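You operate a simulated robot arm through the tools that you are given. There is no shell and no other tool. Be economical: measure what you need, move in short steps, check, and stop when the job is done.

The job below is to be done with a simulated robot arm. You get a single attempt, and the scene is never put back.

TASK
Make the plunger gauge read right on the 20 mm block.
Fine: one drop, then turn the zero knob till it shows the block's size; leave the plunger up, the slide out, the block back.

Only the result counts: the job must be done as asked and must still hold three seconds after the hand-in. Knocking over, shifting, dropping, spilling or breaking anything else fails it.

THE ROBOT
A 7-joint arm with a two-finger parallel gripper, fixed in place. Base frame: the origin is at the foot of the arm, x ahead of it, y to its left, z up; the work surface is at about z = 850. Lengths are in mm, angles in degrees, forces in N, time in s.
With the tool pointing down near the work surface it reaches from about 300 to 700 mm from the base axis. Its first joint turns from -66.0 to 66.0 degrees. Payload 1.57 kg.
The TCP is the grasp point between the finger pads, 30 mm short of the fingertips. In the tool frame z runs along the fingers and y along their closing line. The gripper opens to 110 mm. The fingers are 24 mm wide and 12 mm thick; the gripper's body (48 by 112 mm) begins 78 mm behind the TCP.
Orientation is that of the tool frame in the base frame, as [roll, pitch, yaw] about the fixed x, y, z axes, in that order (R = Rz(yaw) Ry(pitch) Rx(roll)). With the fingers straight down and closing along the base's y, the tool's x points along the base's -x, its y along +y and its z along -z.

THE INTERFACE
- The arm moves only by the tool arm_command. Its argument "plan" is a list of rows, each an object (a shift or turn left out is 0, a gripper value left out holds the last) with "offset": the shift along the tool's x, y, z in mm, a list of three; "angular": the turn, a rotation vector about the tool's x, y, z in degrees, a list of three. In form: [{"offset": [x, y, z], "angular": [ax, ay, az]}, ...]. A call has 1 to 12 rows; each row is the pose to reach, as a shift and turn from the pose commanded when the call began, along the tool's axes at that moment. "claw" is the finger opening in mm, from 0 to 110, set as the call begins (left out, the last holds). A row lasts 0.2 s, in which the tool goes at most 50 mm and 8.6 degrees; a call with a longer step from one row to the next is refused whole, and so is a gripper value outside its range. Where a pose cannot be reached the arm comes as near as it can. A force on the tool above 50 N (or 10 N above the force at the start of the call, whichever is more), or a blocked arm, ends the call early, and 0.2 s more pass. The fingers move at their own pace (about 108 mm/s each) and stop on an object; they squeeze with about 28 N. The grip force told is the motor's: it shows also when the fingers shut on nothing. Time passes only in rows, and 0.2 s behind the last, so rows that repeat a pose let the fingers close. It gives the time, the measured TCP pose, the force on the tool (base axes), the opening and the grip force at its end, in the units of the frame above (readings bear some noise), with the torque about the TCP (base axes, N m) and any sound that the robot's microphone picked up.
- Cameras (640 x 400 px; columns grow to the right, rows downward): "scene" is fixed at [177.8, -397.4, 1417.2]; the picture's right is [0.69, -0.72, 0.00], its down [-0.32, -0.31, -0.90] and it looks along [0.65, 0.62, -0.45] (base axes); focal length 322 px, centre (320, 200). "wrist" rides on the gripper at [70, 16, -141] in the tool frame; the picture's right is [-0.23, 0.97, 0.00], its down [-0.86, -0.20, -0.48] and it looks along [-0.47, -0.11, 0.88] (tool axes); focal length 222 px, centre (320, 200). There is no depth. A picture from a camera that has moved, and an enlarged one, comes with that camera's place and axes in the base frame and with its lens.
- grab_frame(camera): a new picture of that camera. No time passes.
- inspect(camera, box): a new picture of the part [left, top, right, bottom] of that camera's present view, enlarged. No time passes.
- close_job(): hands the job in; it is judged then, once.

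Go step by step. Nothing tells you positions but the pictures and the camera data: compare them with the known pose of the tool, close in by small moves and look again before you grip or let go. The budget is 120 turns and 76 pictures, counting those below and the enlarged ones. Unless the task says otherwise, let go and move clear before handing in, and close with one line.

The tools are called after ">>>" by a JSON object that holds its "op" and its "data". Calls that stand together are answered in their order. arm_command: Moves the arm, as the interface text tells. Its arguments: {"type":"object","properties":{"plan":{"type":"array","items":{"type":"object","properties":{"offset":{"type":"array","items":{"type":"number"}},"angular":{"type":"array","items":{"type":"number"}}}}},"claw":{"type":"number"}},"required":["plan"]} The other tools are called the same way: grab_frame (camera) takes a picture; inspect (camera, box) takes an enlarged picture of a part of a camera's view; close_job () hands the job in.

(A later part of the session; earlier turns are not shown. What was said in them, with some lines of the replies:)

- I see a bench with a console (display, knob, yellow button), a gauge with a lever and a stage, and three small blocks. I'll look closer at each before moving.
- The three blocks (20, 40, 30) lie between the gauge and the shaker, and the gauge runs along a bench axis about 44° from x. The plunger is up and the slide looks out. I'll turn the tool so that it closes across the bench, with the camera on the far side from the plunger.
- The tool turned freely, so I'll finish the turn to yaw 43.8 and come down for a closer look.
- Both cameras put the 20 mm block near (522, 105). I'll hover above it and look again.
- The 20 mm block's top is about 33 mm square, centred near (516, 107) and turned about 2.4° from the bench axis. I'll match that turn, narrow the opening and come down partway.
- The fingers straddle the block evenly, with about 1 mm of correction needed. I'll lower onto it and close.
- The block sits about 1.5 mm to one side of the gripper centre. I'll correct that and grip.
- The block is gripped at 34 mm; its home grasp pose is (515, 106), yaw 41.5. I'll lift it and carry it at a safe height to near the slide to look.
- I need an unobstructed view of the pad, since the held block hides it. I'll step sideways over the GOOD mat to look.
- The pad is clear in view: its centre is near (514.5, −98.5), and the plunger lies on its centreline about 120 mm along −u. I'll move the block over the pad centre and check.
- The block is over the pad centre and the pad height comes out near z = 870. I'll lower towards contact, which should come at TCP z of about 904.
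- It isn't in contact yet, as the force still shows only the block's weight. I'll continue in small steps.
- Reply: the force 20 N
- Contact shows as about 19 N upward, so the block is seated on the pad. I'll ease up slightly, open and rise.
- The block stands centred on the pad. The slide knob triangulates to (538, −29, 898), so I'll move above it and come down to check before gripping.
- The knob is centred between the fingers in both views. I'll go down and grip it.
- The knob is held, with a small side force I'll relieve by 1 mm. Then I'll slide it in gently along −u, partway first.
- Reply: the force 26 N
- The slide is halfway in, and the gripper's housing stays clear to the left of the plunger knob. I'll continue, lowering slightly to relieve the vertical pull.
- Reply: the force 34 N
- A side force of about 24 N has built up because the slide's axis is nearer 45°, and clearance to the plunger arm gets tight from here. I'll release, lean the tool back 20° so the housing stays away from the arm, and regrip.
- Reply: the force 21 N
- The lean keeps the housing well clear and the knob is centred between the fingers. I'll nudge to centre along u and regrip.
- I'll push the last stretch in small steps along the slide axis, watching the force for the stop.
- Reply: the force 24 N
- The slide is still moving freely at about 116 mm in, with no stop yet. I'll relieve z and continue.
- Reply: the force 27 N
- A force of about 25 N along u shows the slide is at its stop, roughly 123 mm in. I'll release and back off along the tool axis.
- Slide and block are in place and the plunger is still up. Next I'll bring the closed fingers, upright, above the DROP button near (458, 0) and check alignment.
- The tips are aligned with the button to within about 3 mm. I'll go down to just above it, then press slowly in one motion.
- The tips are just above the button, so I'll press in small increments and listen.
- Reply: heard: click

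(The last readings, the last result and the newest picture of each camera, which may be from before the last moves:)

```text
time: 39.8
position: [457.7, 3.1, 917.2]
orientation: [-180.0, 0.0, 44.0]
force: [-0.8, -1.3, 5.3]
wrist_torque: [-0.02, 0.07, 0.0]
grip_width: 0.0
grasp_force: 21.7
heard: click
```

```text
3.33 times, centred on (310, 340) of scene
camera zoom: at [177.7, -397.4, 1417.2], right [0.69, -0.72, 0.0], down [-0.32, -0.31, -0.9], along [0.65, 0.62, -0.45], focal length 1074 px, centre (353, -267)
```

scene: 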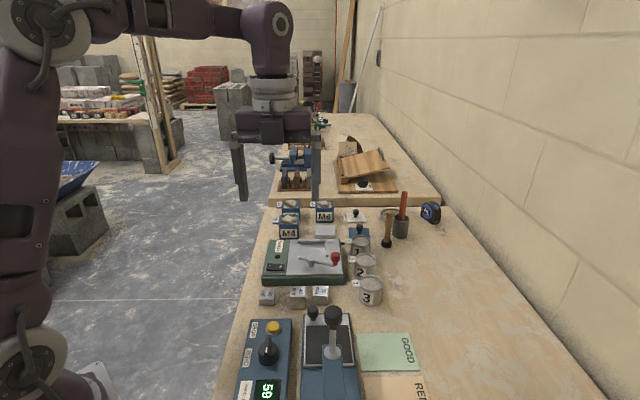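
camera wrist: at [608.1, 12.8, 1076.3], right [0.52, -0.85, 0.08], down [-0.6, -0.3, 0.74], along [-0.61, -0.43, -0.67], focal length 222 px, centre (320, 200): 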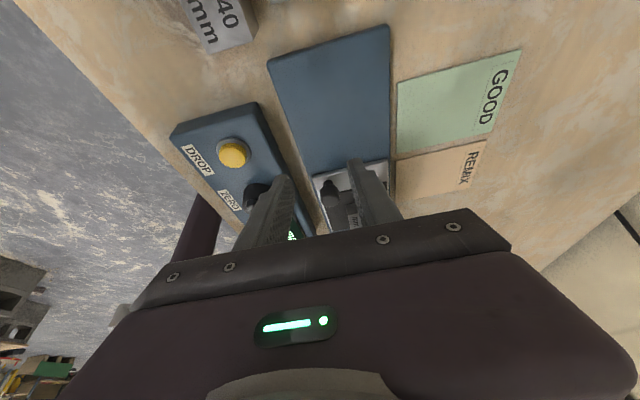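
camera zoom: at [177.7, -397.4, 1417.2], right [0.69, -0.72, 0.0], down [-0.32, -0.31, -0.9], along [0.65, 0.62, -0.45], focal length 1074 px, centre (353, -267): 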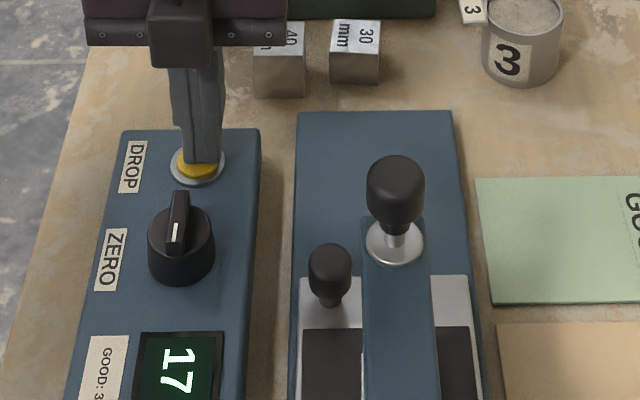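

The click came and the plunger fell; the display reads 17. I'll lift off the button and go above the ZERO knob to look.

>>> {"op": "arm_command", "data": {"plan": [{"offset": [0, 0, -10]}, {"offset": [0, 0, -40]}, {"offset": [0, 0, -75]}, {"offset": [-20, 0, -90]}, {"offset": [-20, 0, -90]}]}}

>>> {"op": "arm_command", "data": {"plan": [{"offset": [-20, 0, 0]}, {"offset": [-20, 0, 0]}], "claw": 50}}

>>> {"op": "inspect", "data": {"camera": "wrist", "box": [180, 60, 420, 220]}}

>>> {"op": "inspect", "data": {"camera": "scene", "box": [220, 300, 340, 400]}}

```text
time: 41.0
position: [442.7, -11.1, 1007.5]
orientation: [180.0, 0.0, 43.8]
force: [-0.6, 0.6, 0.5]
wrist_torque: [0.0, 0.0, 0.0]
grip_width: 0.0
grasp_force: 21.3
```

```text
time: 41.6
position: [429.5, -24.5, 1005.9]
orientation: [180.0, 0.0, 43.8]
force: [0.8, -0.4, 0.8]
wrist_torque: [0.0, 0.02, 0.0]
grip_width: 50.0
grasp_force: 0.2
```

```text
2.50 times, centred on (300, 140) of wrist
camera zoom: at [491.0, 12.6, 1148.3], right [0.51, -0.86, 0.0], down [-0.76, -0.45, 0.48], along [-0.41, -0.24, -0.88], focal length 555 px, centre (370, 350)
```

zoom: 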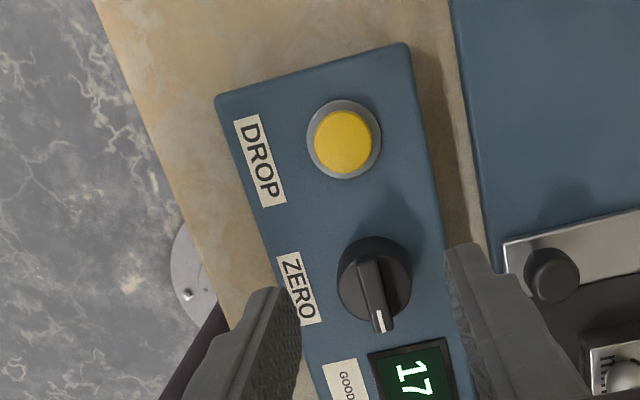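

```text
4.00 times, centred on (280, 350) of scene
camera zoom: at [177.8, -397.4, 1417.2], right [0.69, -0.72, 0.0], down [-0.32, -0.31, -0.9], along [0.65, 0.62, -0.45], focal length 1289 px, centre (480, -400)
```

zoom: 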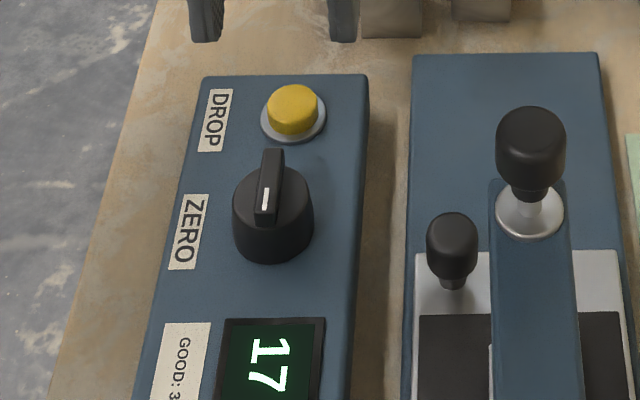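

The knob's grip bar runs along u with its pointer toward the display, which suits my closing direction. I'll move over it, lower partway and check.

>>> {"op": "arm_command", "data": {"plan": [{"offset": [-14, -2, 10]}, {"offset": [-27, -4, 30]}, {"offset": [-27, -4, 50]}, {"offset": [-27, -4, 50]}], "claw": 50}}

>>> {"op": "inspect", "data": {"camera": "wrist", "box": [220, 100, 420, 220]}}

>>> {"op": "inspect", "data": {"camera": "scene", "box": [220, 290, 340, 400]}}

```text
time: 42.6
position: [405.6, -39.3, 956.8]
orientation: [180.0, 0.0, 43.8]
force: [-0.2, 0.2, -0.6]
wrist_torque: [0.03, 0.01, -0.01]
grip_width: 50.1
grasp_force: 0.1
```

```text
3.20 times, centred on (320, 160) of wrist
camera zoom: at [467.8, -2.6, 1098.1], right [0.51, -0.86, 0.0], down [-0.76, -0.45, 0.48], along [-0.41, -0.24, -0.88], focal length 711 px, centre (320, 328)
```

zoom: 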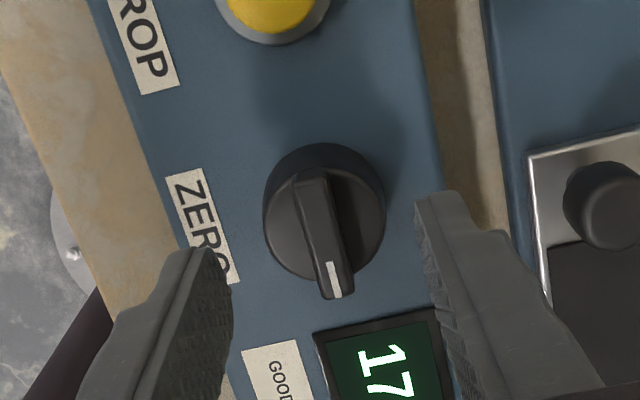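

```text
3.64 times, centred on (280, 345) of scene
camera zoom: at [177.8, -397.4, 1417.2], right [0.69, -0.72, 0.0], down [-0.32, -0.31, -0.9], along [0.65, 0.62, -0.45], focal length 1172 px, centre (466, -327)
```

zoom: 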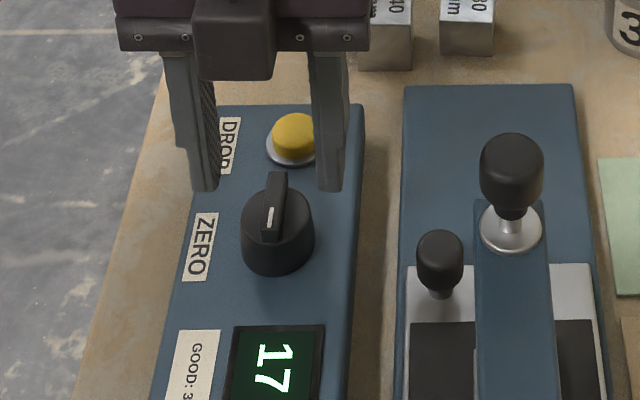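

The knob is about 36 mm across and centred between the fingers. I'll straddle its round body and grip there.

>>> {"op": "arm_command", "data": {"plan": [{"offset": [-1, 0.8, 15]}, {"offset": [-1, 0.8, 28]}, {"offset": [-1, 0.8, 38]}, {"offset": [-1, 0.8, 44]}, {"offset": [-1, 0.8, 44]}], "claw": 52}}

>>> {"op": "inspect", "data": {"camera": "scene", "box": [220, 290, 340, 400]}}

>>> {"op": "inspect", "data": {"camera": "wrist", "box": [220, 100, 420, 220]}}

```text
time: 43.8
position: [406.6, -41.8, 911.7]
orientation: [-179.9, 0.1, 43.8]
force: [0.1, -0.4, 0.7]
wrist_torque: [-0.02, 0.01, -0.01]
grip_width: 52.3
grasp_force: 0.1
```

```text
3.64 times, centred on (280, 345) of scene
camera zoom: at [177.8, -397.4, 1417.2], right [0.69, -0.72, 0.0], down [-0.32, -0.31, -0.9], along [0.65, 0.62, -0.45], focal length 1172 px, centre (466, -327)
```

zoom: 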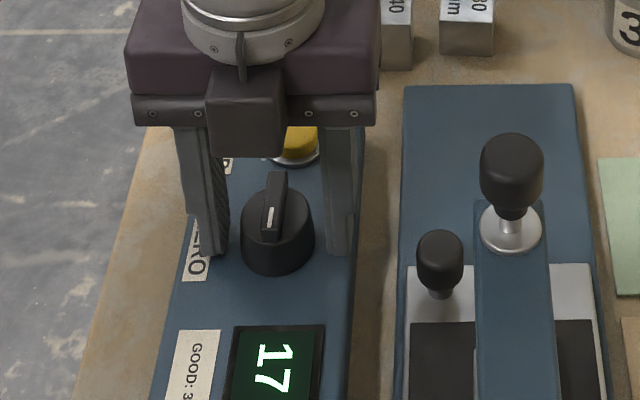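

```text
3.20 times, centred on (320, 160) of wrist
camera zoom: at [467.7, -4.6, 1053.8], right [0.51, -0.86, 0.0], down [-0.76, -0.45, 0.48], along [-0.41, -0.24, -0.88], focal length 711 px, centre (320, 328)
```

zoom: 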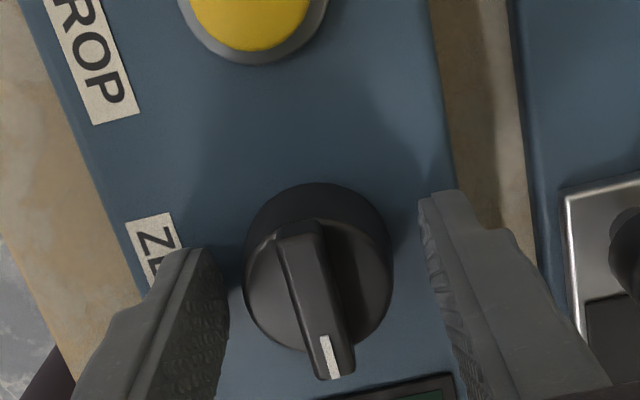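

The fingers straddle the knob body. I'll shift 2 mm along −u to centre on it, then close.

>>> {"op": "arm_command", "data": {"plan": [{"offset": [-2, 0, 0]}, {"offset": [-2, 0, 0]}]}}

>>> {"op": "arm_command", "data": {"plan": [{"offset": [0, 0, 0]}, {"offset": [0, 0, 0]}, {"offset": [0, 0, 0]}], "claw": 25}}

>>> {"op": "arm_command", "data": {"plan": [{"angular": [0, 0, 5]}, {"angular": [0, 0, 10]}, {"angular": [0, 0, 10]}]}}

>>> {"op": "inspect", "data": {"camera": "scene", "box": [220, 290, 340, 400]}}

```text
time: 44.4
position: [406.7, -42.7, 912.4]
orientation: [180.0, 0.1, 43.9]
force: [1.4, 0.0, -0.2]
wrist_torque: [0.0, -0.01, 0.0]
grip_width: 52.1
grasp_force: 0.0
```

```text
time: 45.2
position: [403.9, -41.4, 911.1]
orientation: [-180.0, 0.1, 43.8]
force: [-4.0, 5.2, 2.0]
wrist_torque: [0.22, 0.15, 0.05]
grip_width: 37.1
grasp_force: 43.4
```

```text
time: 46.0
position: [404.6, -42.6, 911.4]
orientation: [-179.8, 0.0, 33.7]
force: [-11.0, 11.4, -2.9]
wrist_torque: [0.44, 0.29, -0.01]
grip_width: 37.2
grasp_force: 43.5
```

```text
3.64 times, centred on (280, 345) of scene
camera zoom: at [177.6, -397.1, 1417.3], right [0.69, -0.72, 0.0], down [-0.32, -0.31, -0.9], along [0.65, 0.62, -0.45], focal length 1172 px, centre (466, -327)
```

zoom: 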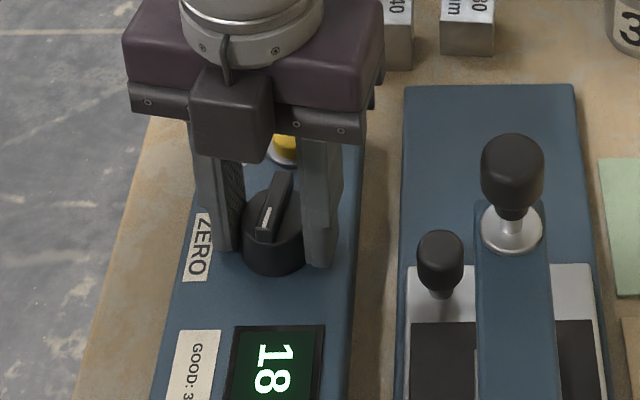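

10° clockwise changed 17 to 18. I'll ease the side force and turn on in 5° steps, reading each time.

>>> {"op": "arm_command", "data": {"plan": [{"offset": [0, -1.0, 0], "angular": [0, 0, 3]}, {"offset": [0, -1.0, 0], "angular": [0, 0, 5]}, {"offset": [0, -1.0, 0], "angular": [0, 0, 5]}]}}

>>> {"op": "inspect", "data": {"camera": "scene", "box": [240, 340, 340, 400]}}

>>> {"op": "arm_command", "data": {"plan": [{"angular": [0, 0, 3]}, {"angular": [0, 0, 5]}, {"angular": [0, 0, 5]}]}}

>>> {"op": "inspect", "data": {"camera": "scene", "box": [240, 340, 340, 400]}}

```text
time: 46.8
position: [403.7, -42.9, 911.8]
orientation: [-179.9, -0.1, 28.8]
force: [-12.6, 9.2, -5.9]
wrist_torque: [0.2, 0.52, 0.02]
grip_width: 37.3
grasp_force: 43.4
```

```text
6.40 times, centred on (290, 370) of scene
camera zoom: at [177.6, -397.1, 1417.2], right [0.69, -0.72, 0.0], down [-0.32, -0.31, -0.9], along [0.65, 0.62, -0.45], focal length 2062 px, centre (512, -888)
```

zoom: 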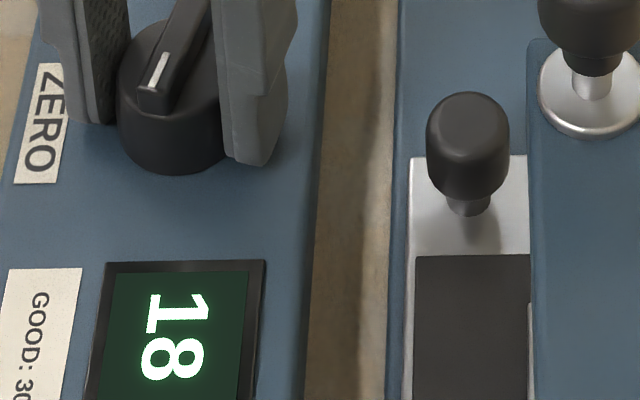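

```text
time: 47.6
position: [404.0, -42.4, 911.0]
orientation: [-179.9, 0.0, 23.8]
force: [-16.7, 6.0, -15.0]
wrist_torque: [0.17, 0.48, 0.03]
grip_width: 37.2
grasp_force: 43.4
```

```text
6.40 times, centred on (290, 370) of scene
camera zoom: at [177.6, -397.2, 1417.2], right [0.69, -0.72, 0.0], down [-0.32, -0.31, -0.9], along [0.65, 0.62, -0.45], focal length 2062 px, centre (512, -888)
```

zoom: 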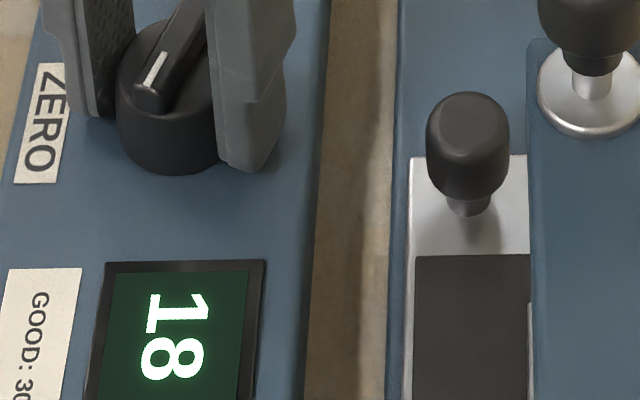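

Still 18 at 20°. I'll ease the forces and continue.

>>> {"op": "arm_command", "data": {"plan": [{"offset": [-0.8, -0.8, 0.7], "angular": [0, 0, 3]}, {"offset": [-0.8, -0.8, 0.7], "angular": [0, 0, 6]}, {"offset": [-0.8, -0.8, 0.7], "angular": [0, 0, 6]}]}}

>>> {"op": "inspect", "data": {"camera": "scene", "box": [240, 340, 340, 400]}}

>>> {"op": "arm_command", "data": {"plan": [{"angular": [0, 0, 4]}, {"angular": [0, 0, 8]}, {"angular": [0, 0, 8]}]}}

>>> {"op": "inspect", "data": {"camera": "scene", "box": [240, 340, 340, 400]}}

```text
time: 48.4
position: [404.0, -41.4, 912.5]
orientation: [180.0, 0.0, 17.8]
force: [-13.1, 9.9, 18.1]
wrist_torque: [0.46, 0.22, 0.04]
grip_width: 37.3
grasp_force: 44.1
```

```text
6.40 times, centred on (290, 370) of scene
camera zoom: at [177.3, -397.1, 1417.3], right [0.69, -0.72, 0.0], down [-0.32, -0.31, -0.9], along [0.65, 0.62, -0.45], focal length 2062 px, centre (512, -888)
```

zoom: 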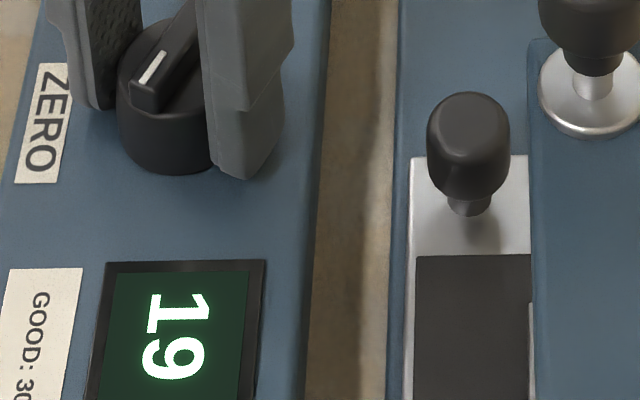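

```text
time: 49.2
position: [403.2, -41.1, 912.1]
orientation: [-179.9, -0.2, 9.8]
force: [-8.7, 19.8, 23.2]
wrist_torque: [0.77, -0.5, 0.07]
grip_width: 37.3
grasp_force: 42.9
```

```text
6.40 times, centred on (290, 370) of scene
camera zoom: at [177.3, -396.8, 1417.4], right [0.69, -0.72, 0.0], down [-0.32, -0.31, -0.9], along [0.65, 0.62, -0.45], focal length 2062 px, centre (512, -888)
```

zoom: 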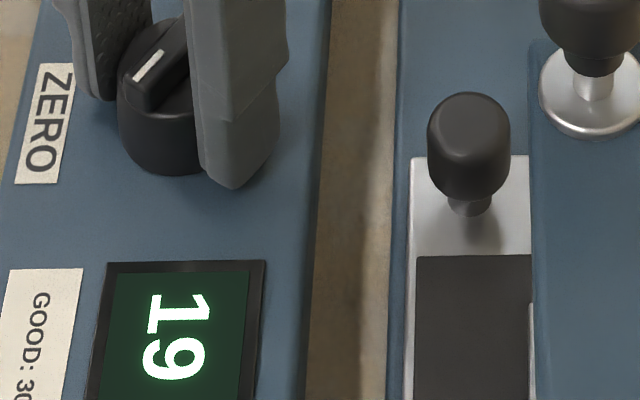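

19 at both 26° and 34°, so each millimetre takes roughly 16–18°. I'll ease the forces and go on for 20.

>>> {"op": "arm_command", "data": {"plan": [{"offset": [-0.3, -1.4, -0.9], "angular": [0, 0, 2]}, {"offset": [-0.3, -1.4, -0.9], "angular": [0, 0, 5]}, {"offset": [-0.3, -1.4, -0.9], "angular": [0, 0, 5]}]}}

>>> {"op": "inspect", "data": {"camera": "scene", "box": [240, 340, 340, 400]}}

>>> {"op": "arm_command", "data": {"plan": [{"angular": [0, 0, 3]}, {"angular": [0, 0, 5]}, {"angular": [0, 0, 5]}]}}

>>> {"op": "inspect", "data": {"camera": "scene", "box": [240, 340, 340, 400]}}

```text
time: 50.0
position: [403.7, -42.7, 913.0]
orientation: [179.9, 0.0, 4.8]
force: [4.6, 6.1, -25.5]
wrist_torque: [0.09, -0.05, -0.01]
grip_width: 37.7
grasp_force: 43.6
```

```text
6.40 times, centred on (290, 370) of scene
camera zoom: at [178.3, -397.3, 1417.1], right [0.69, -0.72, 0.0], down [-0.32, -0.31, -0.9], along [0.65, 0.62, -0.45], focal length 2062 px, centre (512, -888)
```

zoom: 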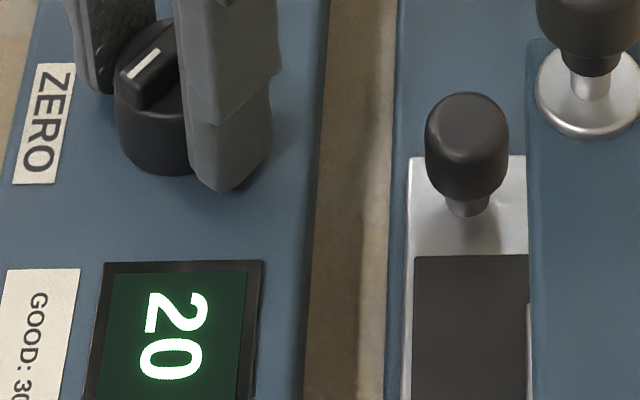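

```text
time: 50.8
position: [403.8, -40.9, 912.1]
orientation: [-180.0, 0.1, -0.3]
force: [3.9, 4.9, -23.0]
wrist_torque: [0.1, 0.06, -0.03]
grip_width: 37.2
grasp_force: 43.6
```

```text
6.40 times, centred on (290, 370) of scene
camera zoom: at [178.2, -397.3, 1417.1], right [0.69, -0.72, 0.0], down [-0.32, -0.31, -0.9], along [0.65, 0.62, -0.45], focal length 2062 px, centre (512, -888)
```

zoom: 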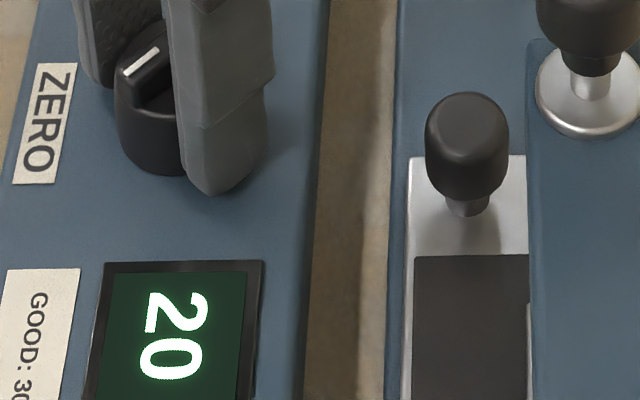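

20 holds at both 39° and 44°, which puts 44° near the middle of its band. I'll relieve z, let go and rise.

>>> {"op": "arm_command", "data": {"plan": [{"offset": [0, 0, 0.8]}, {"offset": [0, 0, 0.8]}]}}

>>> {"op": "arm_command", "data": {"plan": [{"offset": [0, 0, 0]}, {"offset": [0, 0, 0]}], "claw": 54}}

>>> {"op": "arm_command", "data": {"plan": [{"offset": [0, 0, -15]}, {"offset": [0, 0, -50]}, {"offset": [0, 0, -95]}, {"offset": [0, 0, -140]}, {"offset": [0, 0, -180]}, {"offset": [0, 0, -180]}]}}

>>> {"op": "inspect", "data": {"camera": "scene", "box": [220, 280, 400, 400]}}

```text
time: 51.4
position: [403.8, -41.0, 912.3]
orientation: [-179.9, -0.2, -0.2]
force: [2.7, 4.2, 30.4]
wrist_torque: [0.31, 0.84, 0.01]
grip_width: 37.1
grasp_force: 43.0
```

```text
time: 52.0
position: [403.1, -41.3, 912.2]
orientation: [-179.9, -0.1, -0.2]
force: [-0.2, -0.2, 0.7]
wrist_torque: [0.01, 0.0, -0.03]
grip_width: 54.0
grasp_force: 0.0
```

```text
time: 53.4
position: [404.5, -39.7, 1092.9]
orientation: [180.0, 0.0, -0.3]
force: [-0.7, 0.5, 0.0]
wrist_torque: [-0.01, 0.0, -0.01]
grip_width: 54.0
grasp_force: 0.1
```

```text
3.33 times, centred on (310, 340) of scene
camera zoom: at [177.8, -397.4, 1417.2], right [0.69, -0.72, 0.0], down [-0.32, -0.31, -0.9], along [0.65, 0.62, -0.45], focal length 1074 px, centre (353, -267)
```

zoom: 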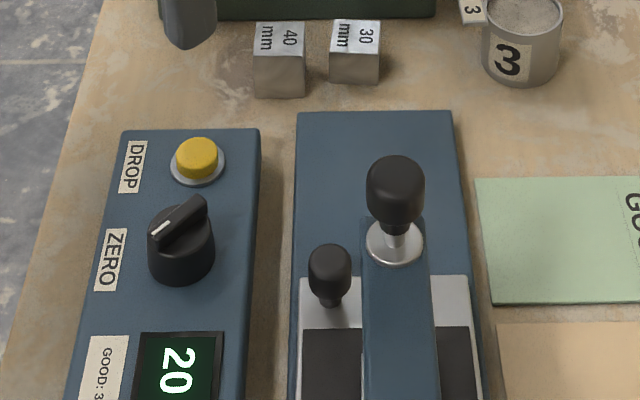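

The reading holds at 20 with the arm clear. Next I'll move above the plunger knob near (429, −183), turned back to close across the gauge arm.

>>> {"op": "arm_command", "data": {"plan": [{"offset": [0, 0, -30], "angular": [0, 0, -7.35]}, {"offset": [0, 10, -67], "angular": [0, 0, -14.7]}, {"offset": [8, 45, -67], "angular": [0, 0, -22]}, {"offset": [16, 80, -67], "angular": [0, 0, -29.4]}, {"offset": [20, 115, -67], "angular": [0, 0, -36.7]}, {"offset": [24.5, 143, -67], "angular": [0, 0, -44.1]}, {"offset": [24.5, 143, -67], "angular": [0, 0, -44.1]}], "claw": 64}}

>>> {"op": "inspect", "data": {"camera": "wrist", "box": [220, 80, 420, 220]}}

>>> {"op": "grab_frame", "data": {"camera": "scene"}}

```text
time: 55.0
position: [426.3, -183.7, 1159.7]
orientation: [180.0, 0.0, 43.9]
force: [-1.1, 0.1, 0.3]
wrist_torque: [-0.02, -0.02, 0.03]
grip_width: 63.9
grasp_force: 0.0
```

```text
2.86 times, centred on (320, 150) of wrist
camera zoom: at [487.6, -146.8, 1301.3], right [0.51, -0.86, 0.0], down [-0.75, -0.45, 0.48], along [-0.41, -0.25, -0.88], focal length 635 px, centre (320, 343)
```

zoom: 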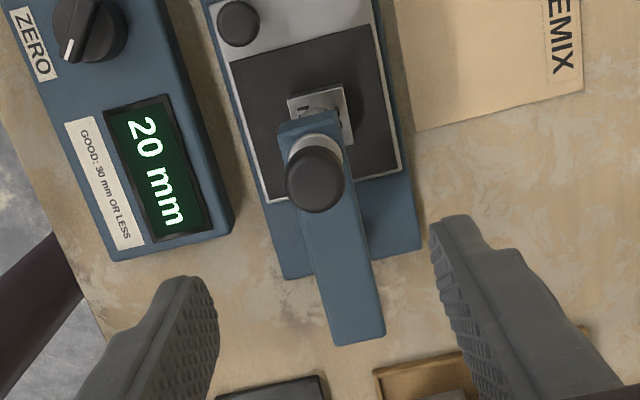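

```text
22 pictures are left
```

scene: 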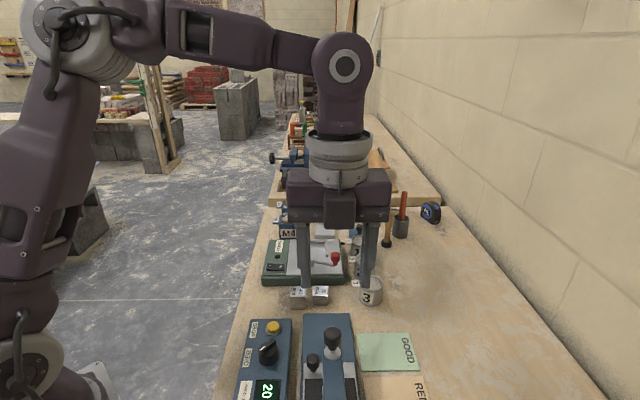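

The display reads "20 mm" and the plunger rests on the block. Solving in the gauge's own plane puts the plunger knob at (426, −182), z about 1023. I'll come down to just above it and check.

>>> {"op": "arm_command", "data": {"plan": [{"offset": [1, -1.5, 35]}, {"offset": [1, -1.5, 65]}, {"offset": [1, -1.5, 80]}, {"offset": [1, -1.5, 80]}], "claw": 50}}

>>> {"op": "inspect", "data": {"camera": "wrist", "box": [220, 80, 420, 220]}}

>>> {"op": "inspect", "data": {"camera": "scene", "box": [260, 250, 420, 370]}}

```text
time: 56.0
position: [424.9, -180.8, 1079.4]
orientation: [-180.0, -0.1, 43.8]
force: [-0.4, 0.2, -0.1]
wrist_torque: [0.02, 0.0, 0.01]
grip_width: 50.0
grasp_force: 0.0
```

```text
2.86 times, centred on (320, 150) of wrist
camera zoom: at [486.4, -143.5, 1221.2], right [0.51, -0.86, 0.0], down [-0.75, -0.45, 0.48], along [-0.41, -0.24, -0.88], focal length 635 px, centre (320, 343)
```

zoom: 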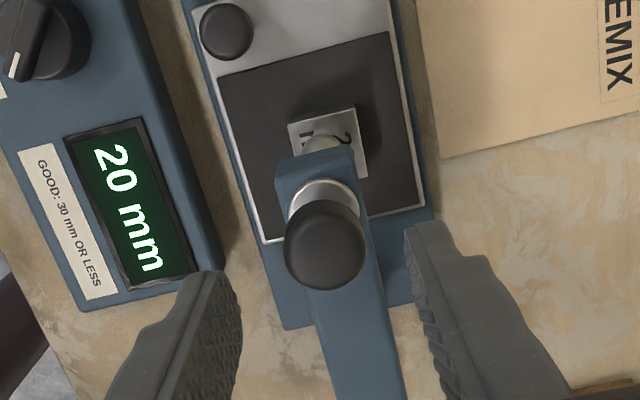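

```text
3.33 times, centred on (340, 310) of scene
camera zoom: at [177.8, -397.4, 1417.2], right [0.69, -0.72, 0.0], down [-0.32, -0.31, -0.9], along [0.65, 0.62, -0.45], focal length 1074 px, centre (253, -167)
```

zoom: 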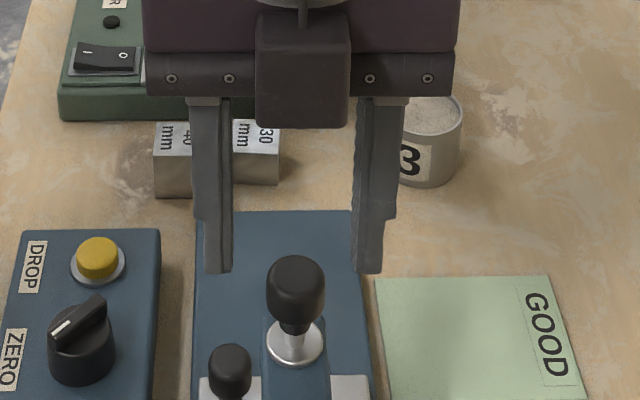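

The knob is centred between the fingers in both views. I'll lower over it and grip.

>>> {"op": "arm_command", "data": {"plan": [{"offset": [1, 0, 12]}, {"offset": [1, 0, 24]}, {"offset": [1, 0, 35]}, {"offset": [1, 0, 35]}]}}

>>> {"op": "arm_command", "data": {"plan": [{"offset": [0, 0, 0]}, {"offset": [0, 0, 0]}, {"offset": [0, 0, 0]}], "claw": 10}}

>>> {"op": "inspect", "data": {"camera": "scene", "box": [240, 280, 400, 400]}}

```text
time: 57.0
position: [427.7, -181.2, 1043.9]
orientation: [-179.9, 0.0, 43.9]
force: [0.0, 0.1, -0.2]
wrist_torque: [0.02, -0.01, 0.01]
grip_width: 49.9
grasp_force: 0.0
```

```text
time: 57.8
position: [427.2, -180.5, 1043.5]
orientation: [-180.0, 0.0, 44.0]
force: [-0.9, 0.9, -1.9]
wrist_torque: [0.0, 0.08, -0.01]
grip_width: 25.0
grasp_force: 37.0
```

```text
3.33 times, centred on (320, 340) of scene
camera zoom: at [177.8, -397.3, 1417.2], right [0.69, -0.72, 0.0], down [-0.32, -0.31, -0.9], along [0.65, 0.62, -0.45], focal length 1074 px, centre (320, -267)
```

zoom: 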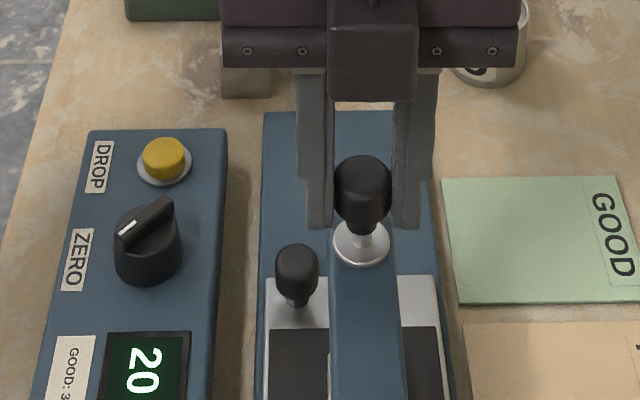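

The plunger knob is held at 25 mm. I'll lift it straight up gently, by about the 42 mm it fell.

>>> {"op": "arm_command", "data": {"plan": [{"offset": [0, 0, -3]}, {"offset": [0, 0, -7]}, {"offset": [0, 0, -11]}, {"offset": [0, 0, -15]}, {"offset": [0, 0, -19]}, {"offset": [0, 0, -23]}, {"offset": [0, 0, -27]}, {"offset": [0, 0, -31]}, {"offset": [0, 0, -35]}, {"offset": [0, 0, -38]}, {"offset": [0, 0, -40]}]}}

>>> {"op": "arm_command", "data": {"plan": [{"offset": [0, 0, -1]}, {"offset": [0, 0, -2]}, {"offset": [0, 0, -3]}, {"offset": [0, 0, -3]}]}}

>>> {"op": "inspect", "data": {"camera": "scene", "box": [240, 280, 400, 400]}}

```text
time: 60.2
position: [427.1, -181.1, 1084.8]
orientation: [-179.9, -0.1, 43.9]
force: [0.2, 12.2, -2.6]
wrist_torque: [0.59, -0.25, -0.02]
grip_width: 24.9
grasp_force: 36.5
```

```text
time: 61.2
position: [427.3, -179.7, 1087.5]
orientation: [-180.0, 0.0, 43.9]
force: [7.0, 6.1, -23.6]
wrist_torque: [0.09, -0.07, -0.01]
grip_width: 25.3
grasp_force: 36.6
```

```text
3.33 times, centred on (320, 340) of scene
camera zoom: at [178.4, -397.3, 1417.1], right [0.69, -0.72, 0.0], down [-0.32, -0.31, -0.9], along [0.65, 0.62, -0.45], focal length 1074 px, centre (320, -267)
```

zoom: 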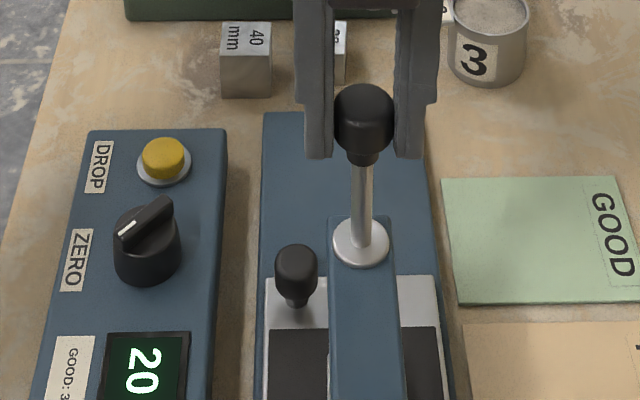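

The pull rose to about 24 N at 43 mm, so the plunger is at its top stop. I'll pull a touch more, then lower slightly while still holding to feel whether it is latched.

>>> {"op": "arm_command", "data": {"plan": [{"offset": [0, 0, -0.7]}, {"offset": [0, 0, -0.7]}]}}

>>> {"op": "arm_command", "data": {"plan": [{"offset": [0, 0, 0.7]}, {"offset": [0, 0, 1.2]}, {"offset": [0, 0, 1.2]}]}}

```text
time: 61.8
position: [426.7, -181.2, 1087.3]
orientation: [-179.9, 0.1, 43.9]
force: [4.6, 3.2, -25.0]
wrist_torque: [-0.05, 0.01, -0.02]
grip_width: 24.8
grasp_force: 36.1
```

```text
time: 62.6
position: [427.5, -182.7, 1086.7]
orientation: [179.9, 0.0, 43.9]
force: [-0.2, 3.7, -0.8]
wrist_torque: [-0.21, 0.33, 0.06]
grip_width: 25.0
grasp_force: 36.4
```

>>> {"op": "arm_command", "data": {"plan": [{"offset": [0, 0, 0.8]}, {"offset": [0, 0, 1.2]}, {"offset": [0, 0, 1.2]}]}}

```text
time: 63.4
position: [426.5, -182.1, 1085.3]
orientation: [179.9, -0.1, 43.9]
force: [2.6, -0.9, -0.6]
wrist_torque: [0.21, -0.31, -0.03]
grip_width: 25.1
grasp_force: 37.1
```

>>> {"op": "arm_command", "data": {"plan": [{"offset": [0, 0, 1]}, {"offset": [0, 0, 2]}, {"offset": [0, 0, 3]}, {"offset": [0, 0, 3]}]}}

>>> {"op": "inspect", "data": {"camera": "scene", "box": [240, 280, 400, 400]}}

```text
time: 64.4
position: [427.4, -180.4, 1081.6]
orientation: [-179.9, 0.1, 43.8]
force: [-7.7, 0.9, -1.5]
wrist_torque: [0.32, -0.1, -0.05]
grip_width: 25.0
grasp_force: 36.6
```

```text
3.33 times, centred on (320, 340) of scene
camera zoom: at [177.6, -397.4, 1417.2], right [0.69, -0.72, 0.0], down [-0.32, -0.31, -0.9], along [0.65, 0.62, -0.45], focal length 1074 px, centre (320, -267)
```

zoom: 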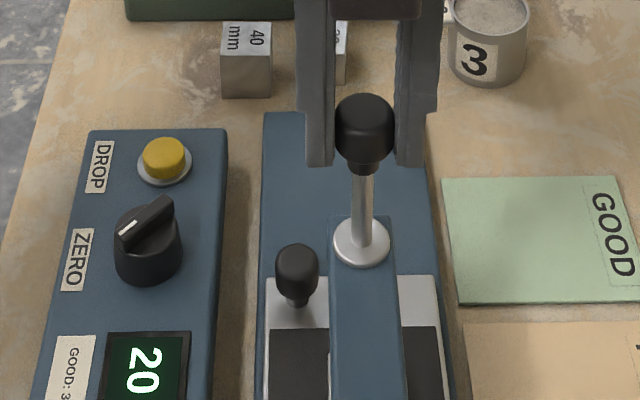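

The plunger follows the hand freely, so it most likely catches only at the very top. I'll bring it back to the stop and let go there.

>>> {"op": "arm_command", "data": {"plan": [{"offset": [0, 0, -2]}, {"offset": [0, 0, -4]}, {"offset": [0, 0, -5.5]}, {"offset": [0, 0, -6.1]}, {"offset": [0, 0, -6.1]}]}}

>>> {"op": "arm_command", "data": {"plan": [{"offset": [0, 0, 0]}, {"offset": [0, 0, 0]}, {"offset": [0, 0, 0]}], "claw": 46}}

>>> {"op": "inspect", "data": {"camera": "scene", "box": [240, 280, 400, 400]}}

```text
time: 65.6
position: [427.5, -180.8, 1087.0]
orientation: [-179.9, 0.0, 44.0]
force: [-6.8, 1.1, -21.6]
wrist_torque: [-0.02, 0.15, 0.01]
grip_width: 24.9
grasp_force: 36.7
```

```text
time: 66.4
position: [427.8, -182.5, 1086.9]
orientation: [179.9, 0.0, 43.8]
force: [0.6, 0.2, -0.2]
wrist_torque: [-0.02, 0.02, -0.02]
grip_width: 45.8
grasp_force: 0.1
```

```text
3.33 times, centred on (320, 340) of scene
camera zoom: at [177.8, -397.4, 1417.2], right [0.69, -0.72, 0.0], down [-0.32, -0.31, -0.9], along [0.65, 0.62, -0.45], focal length 1074 px, centre (320, -267)
```

zoom: 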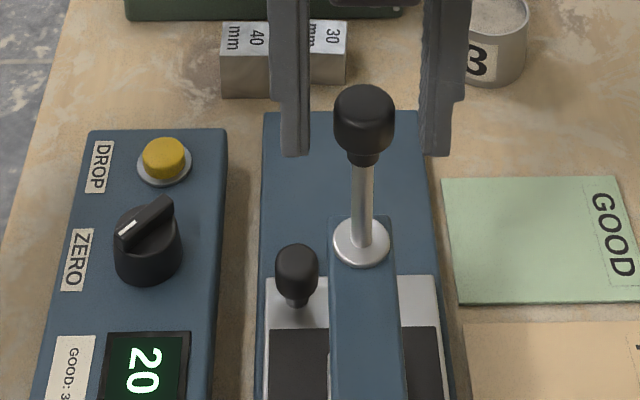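

The plunger stays up on its own and the display holds 20. I'll rise clear, swing round to the +u side and return to the slide knob with the leaned posture used before.

>>> {"op": "arm_command", "data": {"plan": [{"offset": [0, 0, -35]}, {"offset": [0, 0, -75]}, {"offset": [40, -8, -75]}, {"offset": [80, -16, -75]}, {"offset": [120, -24, -75]}, {"offset": [151, -31, -60], "angular": [0, -5, 0]}, {"offset": [151, -31, -15], "angular": [0, -10, 0]}, {"offset": [151, -31, 30], "angular": [0, -15, 0]}, {"offset": [151, -31, 75], "angular": [0, -20, 0]}, {"offset": [151, -31, 121], "angular": [0, -20, 0]}, {"offset": [151, -31, 121], "angular": [0, -20, 0]}], "claw": 46}}

```text
time: 68.8
position: [512.9, -55.5, 968.1]
orientation: [-179.9, 20.0, 43.9]
force: [0.1, 0.5, 0.3]
wrist_torque: [-0.01, -0.03, -0.01]
grip_width: 46.0
grasp_force: 0.1
```

>>> {"op": "arm_command", "data": {"plan": [{"offset": [-38, 0.4, 0]}, {"offset": [-57.7, 0.4, 15]}, {"offset": [-57.7, 0.4, 40]}, {"offset": [-57.7, 0.4, 65]}, {"offset": [-57.7, 0.4, 81]}, {"offset": [-57.7, 0.4, 81]}]}}

>>> {"op": "inspect", "data": {"camera": "scene", "box": [240, 280, 400, 400]}}

```text
time: 70.2
position: [455.2, -111.5, 911.1]
orientation: [180.0, 19.9, 43.9]
force: [-0.4, 0.0, -0.1]
wrist_torque: [-0.01, 0.03, 0.0]
grip_width: 45.9
grasp_force: 0.0
```

```text
3.33 times, centred on (320, 340) of scene
camera zoom: at [177.8, -397.4, 1417.2], right [0.69, -0.72, 0.0], down [-0.32, -0.31, -0.9], along [0.65, 0.62, -0.45], focal length 1074 px, centre (320, -267)
```

zoom: 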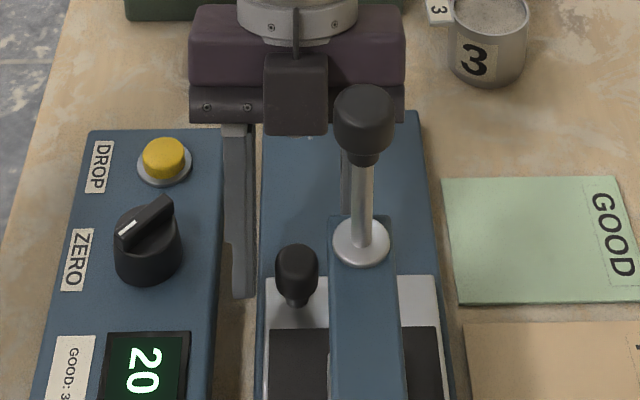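

The fingers are around the slide knob again. I'll grip and draw it out along its axis in gentle steps.

>>> {"op": "arm_command", "data": {"plan": [{"offset": [0, 0, 0]}, {"offset": [0, 0, 0]}, {"offset": [0, 0, 0]}], "claw": 15}}

>>> {"op": "arm_command", "data": {"plan": [{"offset": [1.9, 0, -0.7]}, {"offset": [5.6, -0.1, -2.1]}, {"offset": [11.3, -0.3, -4.1]}, {"offset": [17.9, -0.4, -6.5]}, {"offset": [24.4, -0.6, -8.9]}, {"offset": [31, -0.7, -11.3]}, {"offset": [36.6, -0.9, -13.3]}, {"offset": [37.6, -0.9, -13.7]}]}}

```text
time: 71.0
position: [454.5, -109.9, 910.1]
orientation: [-179.9, 19.9, 43.9]
force: [-5.8, 5.7, -1.9]
wrist_torque: [0.15, 0.18, -0.09]
grip_width: 23.2
grasp_force: 35.2
```

```text
time: 72.8
position: [483.5, -82.1, 910.1]
orientation: [180.0, 20.0, 43.8]
force: [-8.2, 9.6, 5.5]
wrist_torque: [0.55, -0.03, -0.12]
grip_width: 23.3
grasp_force: 35.5
```

>>> {"op": "arm_command", "data": {"plan": [{"offset": [1.9, -0.8, -0.9]}, {"offset": [7.5, -1, -2.9]}, {"offset": [14.1, -1.1, -5.3]}, {"offset": [20.7, -1.3, -7.7]}, {"offset": [27.3, -1.4, -10.1]}, {"offset": [33.8, -1.6, -12.5]}, {"offset": [40.4, -1.8, -14.9]}, {"offset": [46, -1.9, -17]}, {"offset": [47, -1.9, -17.3]}]}}

>>> {"op": "arm_command", "data": {"plan": [{"offset": [1.9, -0.3, -0.7]}, {"offset": [7.5, -0.4, -2.7]}, {"offset": [13.2, -0.6, -4.8]}, {"offset": [17.9, -0.7, -6.5]}, {"offset": [20.7, -0.8, -7.5]}, {"offset": [20.7, -0.8, -7.5]}]}}

```text
time: 74.8
position: [520.0, -47.3, 911.6]
orientation: [180.0, 20.0, 43.9]
force: [10.0, -10.0, -24.3]
wrist_torque: [-0.18, -0.23, 0.05]
grip_width: 23.2
grasp_force: 34.9
```

```text
time: 76.2
position: [533.7, -30.7, 911.3]
orientation: [180.0, 20.1, 44.0]
force: [13.0, -13.9, -3.7]
wrist_torque: [-0.74, -0.05, 0.07]
grip_width: 23.1
grasp_force: 35.6
```

About 112 mm is out so far. I'll ease the side force and continue until it meets its outer stop.

>>> {"op": "arm_command", "data": {"plan": [{"offset": [1.9, 1, -0.7]}, {"offset": [4.7, 1, -1.7]}, {"offset": [7.5, 1, -2.7]}, {"offset": [7.5, 1, -2.7]}]}}

>>> {"op": "arm_command", "data": {"plan": [{"offset": [1.4, 0, -0.5]}, {"offset": [2.8, 0, -1]}, {"offset": [2.8, 0, -1]}]}}

>>> {"op": "inspect", "data": {"camera": "scene", "box": [240, 280, 400, 400]}}

```text
time: 77.2
position: [540.4, -24.9, 910.6]
orientation: [180.0, 20.0, 43.9]
force: [5.0, -4.6, 8.4]
wrist_torque: [0.04, -0.21, -0.03]
grip_width: 23.3
grasp_force: 35.3
```

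```text
time: 78.0
position: [539.7, -25.0, 911.3]
orientation: [-179.9, 20.3, 43.8]
force: [-14.0, -8.5, 19.7]
wrist_torque: [-0.39, 0.51, -0.03]
grip_width: 23.2
grasp_force: 35.3
```

```text
3.33 times, centred on (320, 340) of scene
camera zoom: at [177.1, -397.6, 1417.2], right [0.69, -0.72, 0.0], down [-0.32, -0.31, -0.9], along [0.65, 0.62, -0.45], focal length 1074 px, centre (320, -267)
```

zoom: 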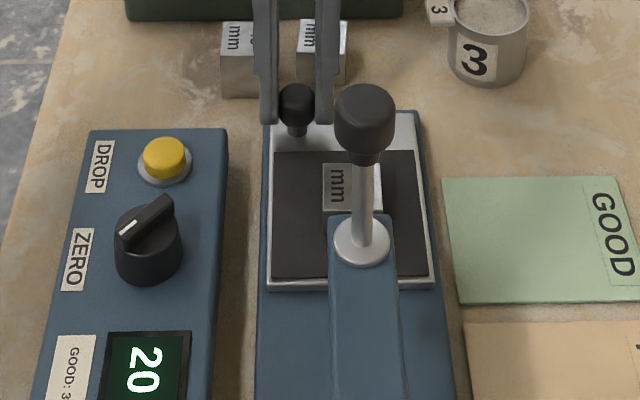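

The slide is at its outer stop with the block still on the pad. I'll let go, rise, straighten and hover above the block.

>>> {"op": "arm_command", "data": {"plan": [{"offset": [-1, 0, -0.3]}, {"offset": [-1, 0, -0.3]}]}}

>>> {"op": "arm_command", "data": {"plan": [{"offset": [0, 0, 0]}, {"offset": [0, 0, 0]}], "claw": 46}}

>>> {"op": "arm_command", "data": {"plan": [{"offset": [0, 0, -20]}, {"offset": [0, 0, -50]}, {"offset": [0, 0, -80], "angular": [0, 5, 0]}, {"offset": [0, 0, -80], "angular": [0, 12, 0]}, {"offset": [0, 0, -80], "angular": [0, 20, 0]}, {"offset": [0, 0, -80], "angular": [0, 20, 0]}]}}

```text
time: 78.6
position: [541.4, -25.0, 911.1]
orientation: [-179.8, 20.0, 43.9]
force: [-16.9, -11.2, 3.1]
wrist_torque: [-0.76, 0.84, 0.03]
grip_width: 23.1
grasp_force: 35.0
```

```text
time: 79.2
position: [542.0, -25.1, 911.1]
orientation: [-179.9, 19.9, 44.0]
force: [-0.3, 0.0, -0.3]
wrist_torque: [0.02, 0.03, 0.0]
grip_width: 46.2
grasp_force: 0.0
```

```text
time: 80.6
position: [562.0, -5.9, 987.7]
orientation: [-180.0, -0.2, 43.8]
force: [-0.2, -0.1, 0.2]
wrist_torque: [0.0, 0.0, 0.04]
grip_width: 45.7
grasp_force: 0.1
```

>>> {"op": "arm_command", "data": {"plan": [{"offset": [-33, 11, 0]}, {"offset": [-66, 22, 0]}, {"offset": [-98, 33, 0]}, {"offset": [-98, 33, 40]}, {"offset": [-98, 33, 40]}], "claw": 56}}

>>> {"op": "inspect", "data": {"camera": "wrist", "box": [200, 60, 440, 220]}}

```text
time: 81.8
position: [514.2, -99.8, 947.5]
orientation: [180.0, 0.0, 43.9]
force: [0.6, 0.0, 0.9]
wrist_torque: [-0.01, 0.0, 0.05]
grip_width: 55.6
grasp_force: 0.1
```

```text
2.50 times, centred on (320, 140) of wrist
camera zoom: at [575.2, -62.3, 1089.0], right [0.51, -0.86, 0.0], down [-0.75, -0.45, 0.48], along [-0.41, -0.24, -0.88], focal length 555 px, centre (320, 350)
```

zoom: 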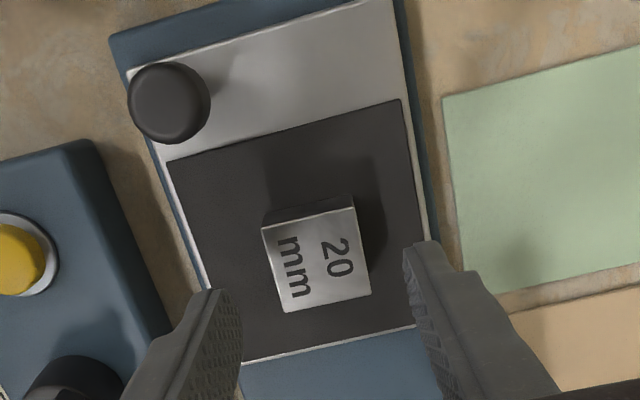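

The block is where I left it, (514.5, −97.5). I'll lower to the same height as before and grip.

>>> {"op": "arm_command", "data": {"plan": [{"offset": [1, -0.8, 15]}, {"offset": [1, -0.8, 30]}, {"offset": [1, -0.8, 41.5]}, {"offset": [1, -0.8, 41.5]}]}}

>>> {"op": "arm_command", "data": {"plan": [{"offset": [0, 0, 0]}, {"offset": [0, 0, 0]}, {"offset": [0, 0, 0]}], "claw": 20}}

>>> {"op": "arm_command", "data": {"plan": [{"offset": [0, 0, -5]}, {"offset": [0, 0, -25]}, {"offset": [0, 0, -60]}, {"offset": [0, 0, -95]}, {"offset": [0, 0, -95]}]}}

```text
time: 82.8
position: [514.3, -96.0, 905.6]
orientation: [-179.9, 0.0, 44.0]
force: [0.4, -0.1, 0.1]
wrist_torque: [0.03, 0.01, 0.03]
grip_width: 56.1
grasp_force: 0.1
```

```text
time: 83.6
position: [515.2, -98.1, 905.5]
orientation: [-180.0, 0.1, 43.9]
force: [0.1, 1.2, 0.2]
wrist_torque: [-0.04, -0.02, 0.0]
grip_width: 34.6
grasp_force: 27.9
```

```text
time: 84.8
position: [513.5, -95.5, 1001.1]
orientation: [180.0, 0.0, 43.9]
force: [0.3, -0.4, -1.9]
wrist_torque: [-0.01, -0.02, -0.04]
grip_width: 34.6
grasp_force: 28.2
```

The block is lifted. I'll carry it back above its home spot (515, 105.5) at yaw 41.5 and check before lowering.

>>> {"op": "arm_command", "data": {"plan": [{"offset": [28, -29, 0]}, {"offset": [56, -58, 0]}, {"offset": [84.5, -87, 0], "angular": [0, 0, 1]}, {"offset": [113, -116, 0], "angular": [0, 0, 2]}, {"offset": [140.9, -145.2, 0], "angular": [0, 0, 2.4]}, {"offset": [140.9, -145.2, 40], "angular": [0, 0, 2.4]}, {"offset": [140.9, -145.2, 75], "angular": [0, 0, 2.4]}, {"offset": [140.9, -145.2, 75], "angular": [0, 0, 2.4]}]}}

>>> {"op": "arm_command", "data": {"plan": [{"offset": [0, 0, 0]}]}}

>>> {"op": "inspect", "data": {"camera": "wrist", "box": [200, 60, 440, 220]}}

```text
time: 86.6
position: [515.2, 105.9, 925.4]
orientation: [180.0, 0.1, 41.4]
force: [-0.5, -0.4, -2.6]
wrist_torque: [0.0, 0.03, 0.03]
grip_width: 34.6
grasp_force: 27.9
```

```text
time: 87.0
position: [514.2, 104.4, 925.0]
orientation: [-179.9, 0.0, 41.5]
force: [-0.6, -0.6, -2.1]
wrist_torque: [0.01, 0.03, -0.01]
grip_width: 34.6
grasp_force: 28.5
```

```text
2.50 times, centred on (320, 140) of wrist
camera zoom: at [578.5, 139.1, 1067.6], right [0.48, -0.88, 0.0], down [-0.77, -0.42, 0.48], along [-0.42, -0.23, -0.88], focal length 555 px, centre (320, 350)
```

zoom: 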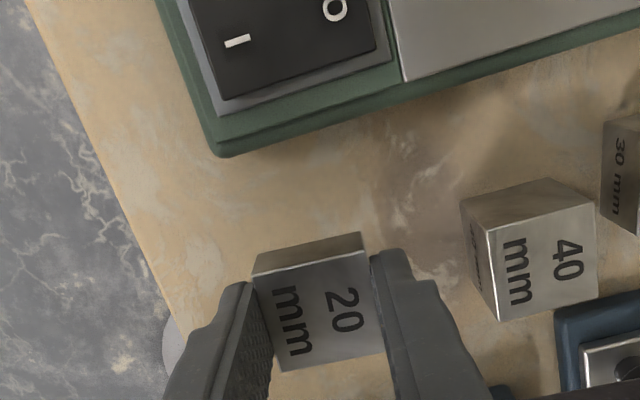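

The position matches the home pose. I'll lower, then step gently until contact.

>>> {"op": "arm_command", "data": {"plan": [{"offset": [0, 0, 15]}, {"offset": [0, 0, 28]}, {"offset": [0, 0, 37.5]}, {"offset": [0, 0, 37.5]}]}}

>>> {"op": "arm_command", "data": {"plan": [{"offset": [0, 0, 0.8]}, {"offset": [0, 0, 1.3]}, {"offset": [0, 0, 1.3]}]}}

```text
time: 88.0
position: [516.8, 105.8, 885.8]
orientation: [-179.9, 0.0, 41.5]
force: [0.2, -0.4, -1.8]
wrist_torque: [-0.03, 0.0, -0.03]
grip_width: 34.5
grasp_force: 27.4
```

```text
time: 88.8
position: [515.3, 105.8, 886.8]
orientation: [180.0, 0.0, 41.4]
force: [0.3, 0.0, -1.8]
wrist_torque: [-0.01, -0.01, -0.01]
grip_width: 34.5
grasp_force: 28.4
```

>>> {"op": "arm_command", "data": {"plan": [{"offset": [0, 0, 0.8]}, {"offset": [0, 0, 1.2]}, {"offset": [0, 0, 1.2]}]}}

>>> {"op": "arm_command", "data": {"plan": [{"offset": [0, 0, 0.5]}, {"offset": [0, 0, 0.8]}, {"offset": [0, 0, 0.8]}]}}

```text
time: 89.6
position: [513.5, 106.4, 885.7]
orientation: [-180.0, 0.0, 41.5]
force: [0.9, -0.3, -0.7]
wrist_torque: [0.02, -0.03, 0.0]
grip_width: 34.5
grasp_force: 27.4
```

```text
time: 90.4
position: [514.9, 106.3, 884.5]
orientation: [-179.9, -0.1, 41.5]
force: [-0.6, 0.0, -2.0]
wrist_torque: [0.0, 0.02, 0.02]
grip_width: 34.4
grasp_force: 27.4
```

>>> {"op": "arm_command", "data": {"plan": [{"offset": [0, 0, 0.5]}, {"offset": [0, 0, 0.8]}, {"offset": [0, 0, 0.8]}]}}

```text
time: 91.2
position: [514.1, 107.2, 884.4]
orientation: [-179.9, 0.0, 41.5]
force: [0.0, -0.2, -2.2]
wrist_torque: [-0.01, 0.01, 0.01]
grip_width: 34.6
grasp_force: 27.9
```

>>> {"op": "arm_command", "data": {"plan": [{"offset": [0, 0, 0.5]}, {"offset": [0, 0, 0.8]}, {"offset": [0, 0, 0.8]}]}}

```text
time: 92.0
position: [514.2, 105.2, 883.5]
orientation: [-179.9, 0.0, 41.5]
force: [-0.6, 0.3, -2.2]
wrist_torque: [0.01, 0.0, -0.02]
grip_width: 34.6
grasp_force: 28.5
```

>>> {"op": "arm_command", "data": {"plan": [{"offset": [0, 0, 0.5]}, {"offset": [0, 0, 0.8]}, {"offset": [0, 0, 0.8]}]}}

```text
time: 92.8
position: [514.9, 106.2, 882.8]
orientation: [179.9, -0.1, 41.5]
force: [-2.6, 1.7, 20.0]
wrist_torque: [-0.03, 0.22, -0.02]
grip_width: 34.7
grasp_force: 27.4
```

Contact shows at about 20 N, so the block is down. I'll ease off, open and rise clear.

>>> {"op": "arm_command", "data": {"plan": [{"offset": [0, 0, -0.6]}, {"offset": [0, 0, -0.6]}]}}

>>> {"op": "arm_command", "data": {"plan": [{"offset": [0, 0, 0]}, {"offset": [0, 0, 0]}], "claw": 54}}

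>>> {"op": "arm_command", "data": {"plan": [{"offset": [0, 0, -15]}, {"offset": [0, 0, -50]}, {"offset": [0, 0, -95]}, {"offset": [0, 0, -140]}, {"offset": [-20, -20, -180]}, {"offset": [-20, -20, -200]}, {"offset": [-20, -20, -200]}]}}

>>> {"op": "inspect", "data": {"camera": "scene", "box": [220, 270, 400, 400]}}

>>> {"op": "grab_frame", "data": {"camera": "wrist"}}

```text
time: 93.4
position: [514.3, 105.8, 883.2]
orientation: [-180.0, 0.0, 41.4]
force: [-2.0, 0.9, 6.4]
wrist_torque: [0.09, -0.12, 0.02]
grip_width: 34.8
grasp_force: 27.9
```

```text
time: 94.0
position: [515.0, 105.7, 882.6]
orientation: [-180.0, 0.0, 41.5]
force: [0.3, 0.1, 0.2]
wrist_torque: [-0.01, 0.03, 0.02]
grip_width: 54.1
grasp_force: 0.0
```

```text
time: 95.6
position: [487.0, 107.4, 1082.4]
orientation: [180.0, 0.0, 41.4]
force: [-0.4, 0.1, -0.1]
wrist_torque: [-0.03, 0.0, -0.01]
grip_width: 54.0
grasp_force: 0.1
```

```text
3.08 times, centred on (310, 335) of scene
camera zoom: at [177.8, -397.4, 1417.2], right [0.69, -0.72, 0.0], down [-0.32, -0.31, -0.9], along [0.65, 0.62, -0.45], focal length 992 px, centre (351, -215)
```

zoom: 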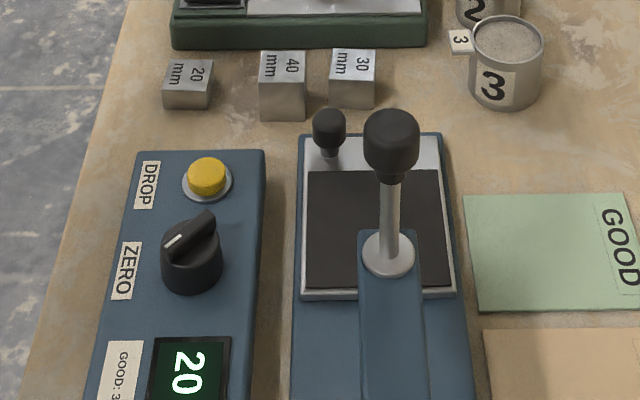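

```text
10 pictures are left
camera wrist: at [549.8, 142.2, 1224.5], right [0.47, -0.88, 0.0], down [-0.77, -0.42, 0.48], along [-0.42, -0.23, -0.88], focal length 222 px, centre (320, 200)
```

wrist: 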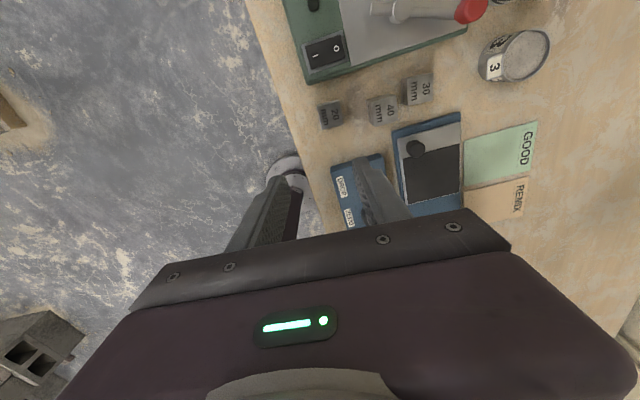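

The display reads 20, the plunger is up, the slide is out and the 20 mm block is back in its place, with the arm clear. I'm handing the job in.

>>> {"op": "close_job", "data": {}}

```text
The job is handed in.
```

The plunger gauge now reads 20 mm on the 20 mm block after a single drop; I left the plunger up, the slide out and the block back where it stood.
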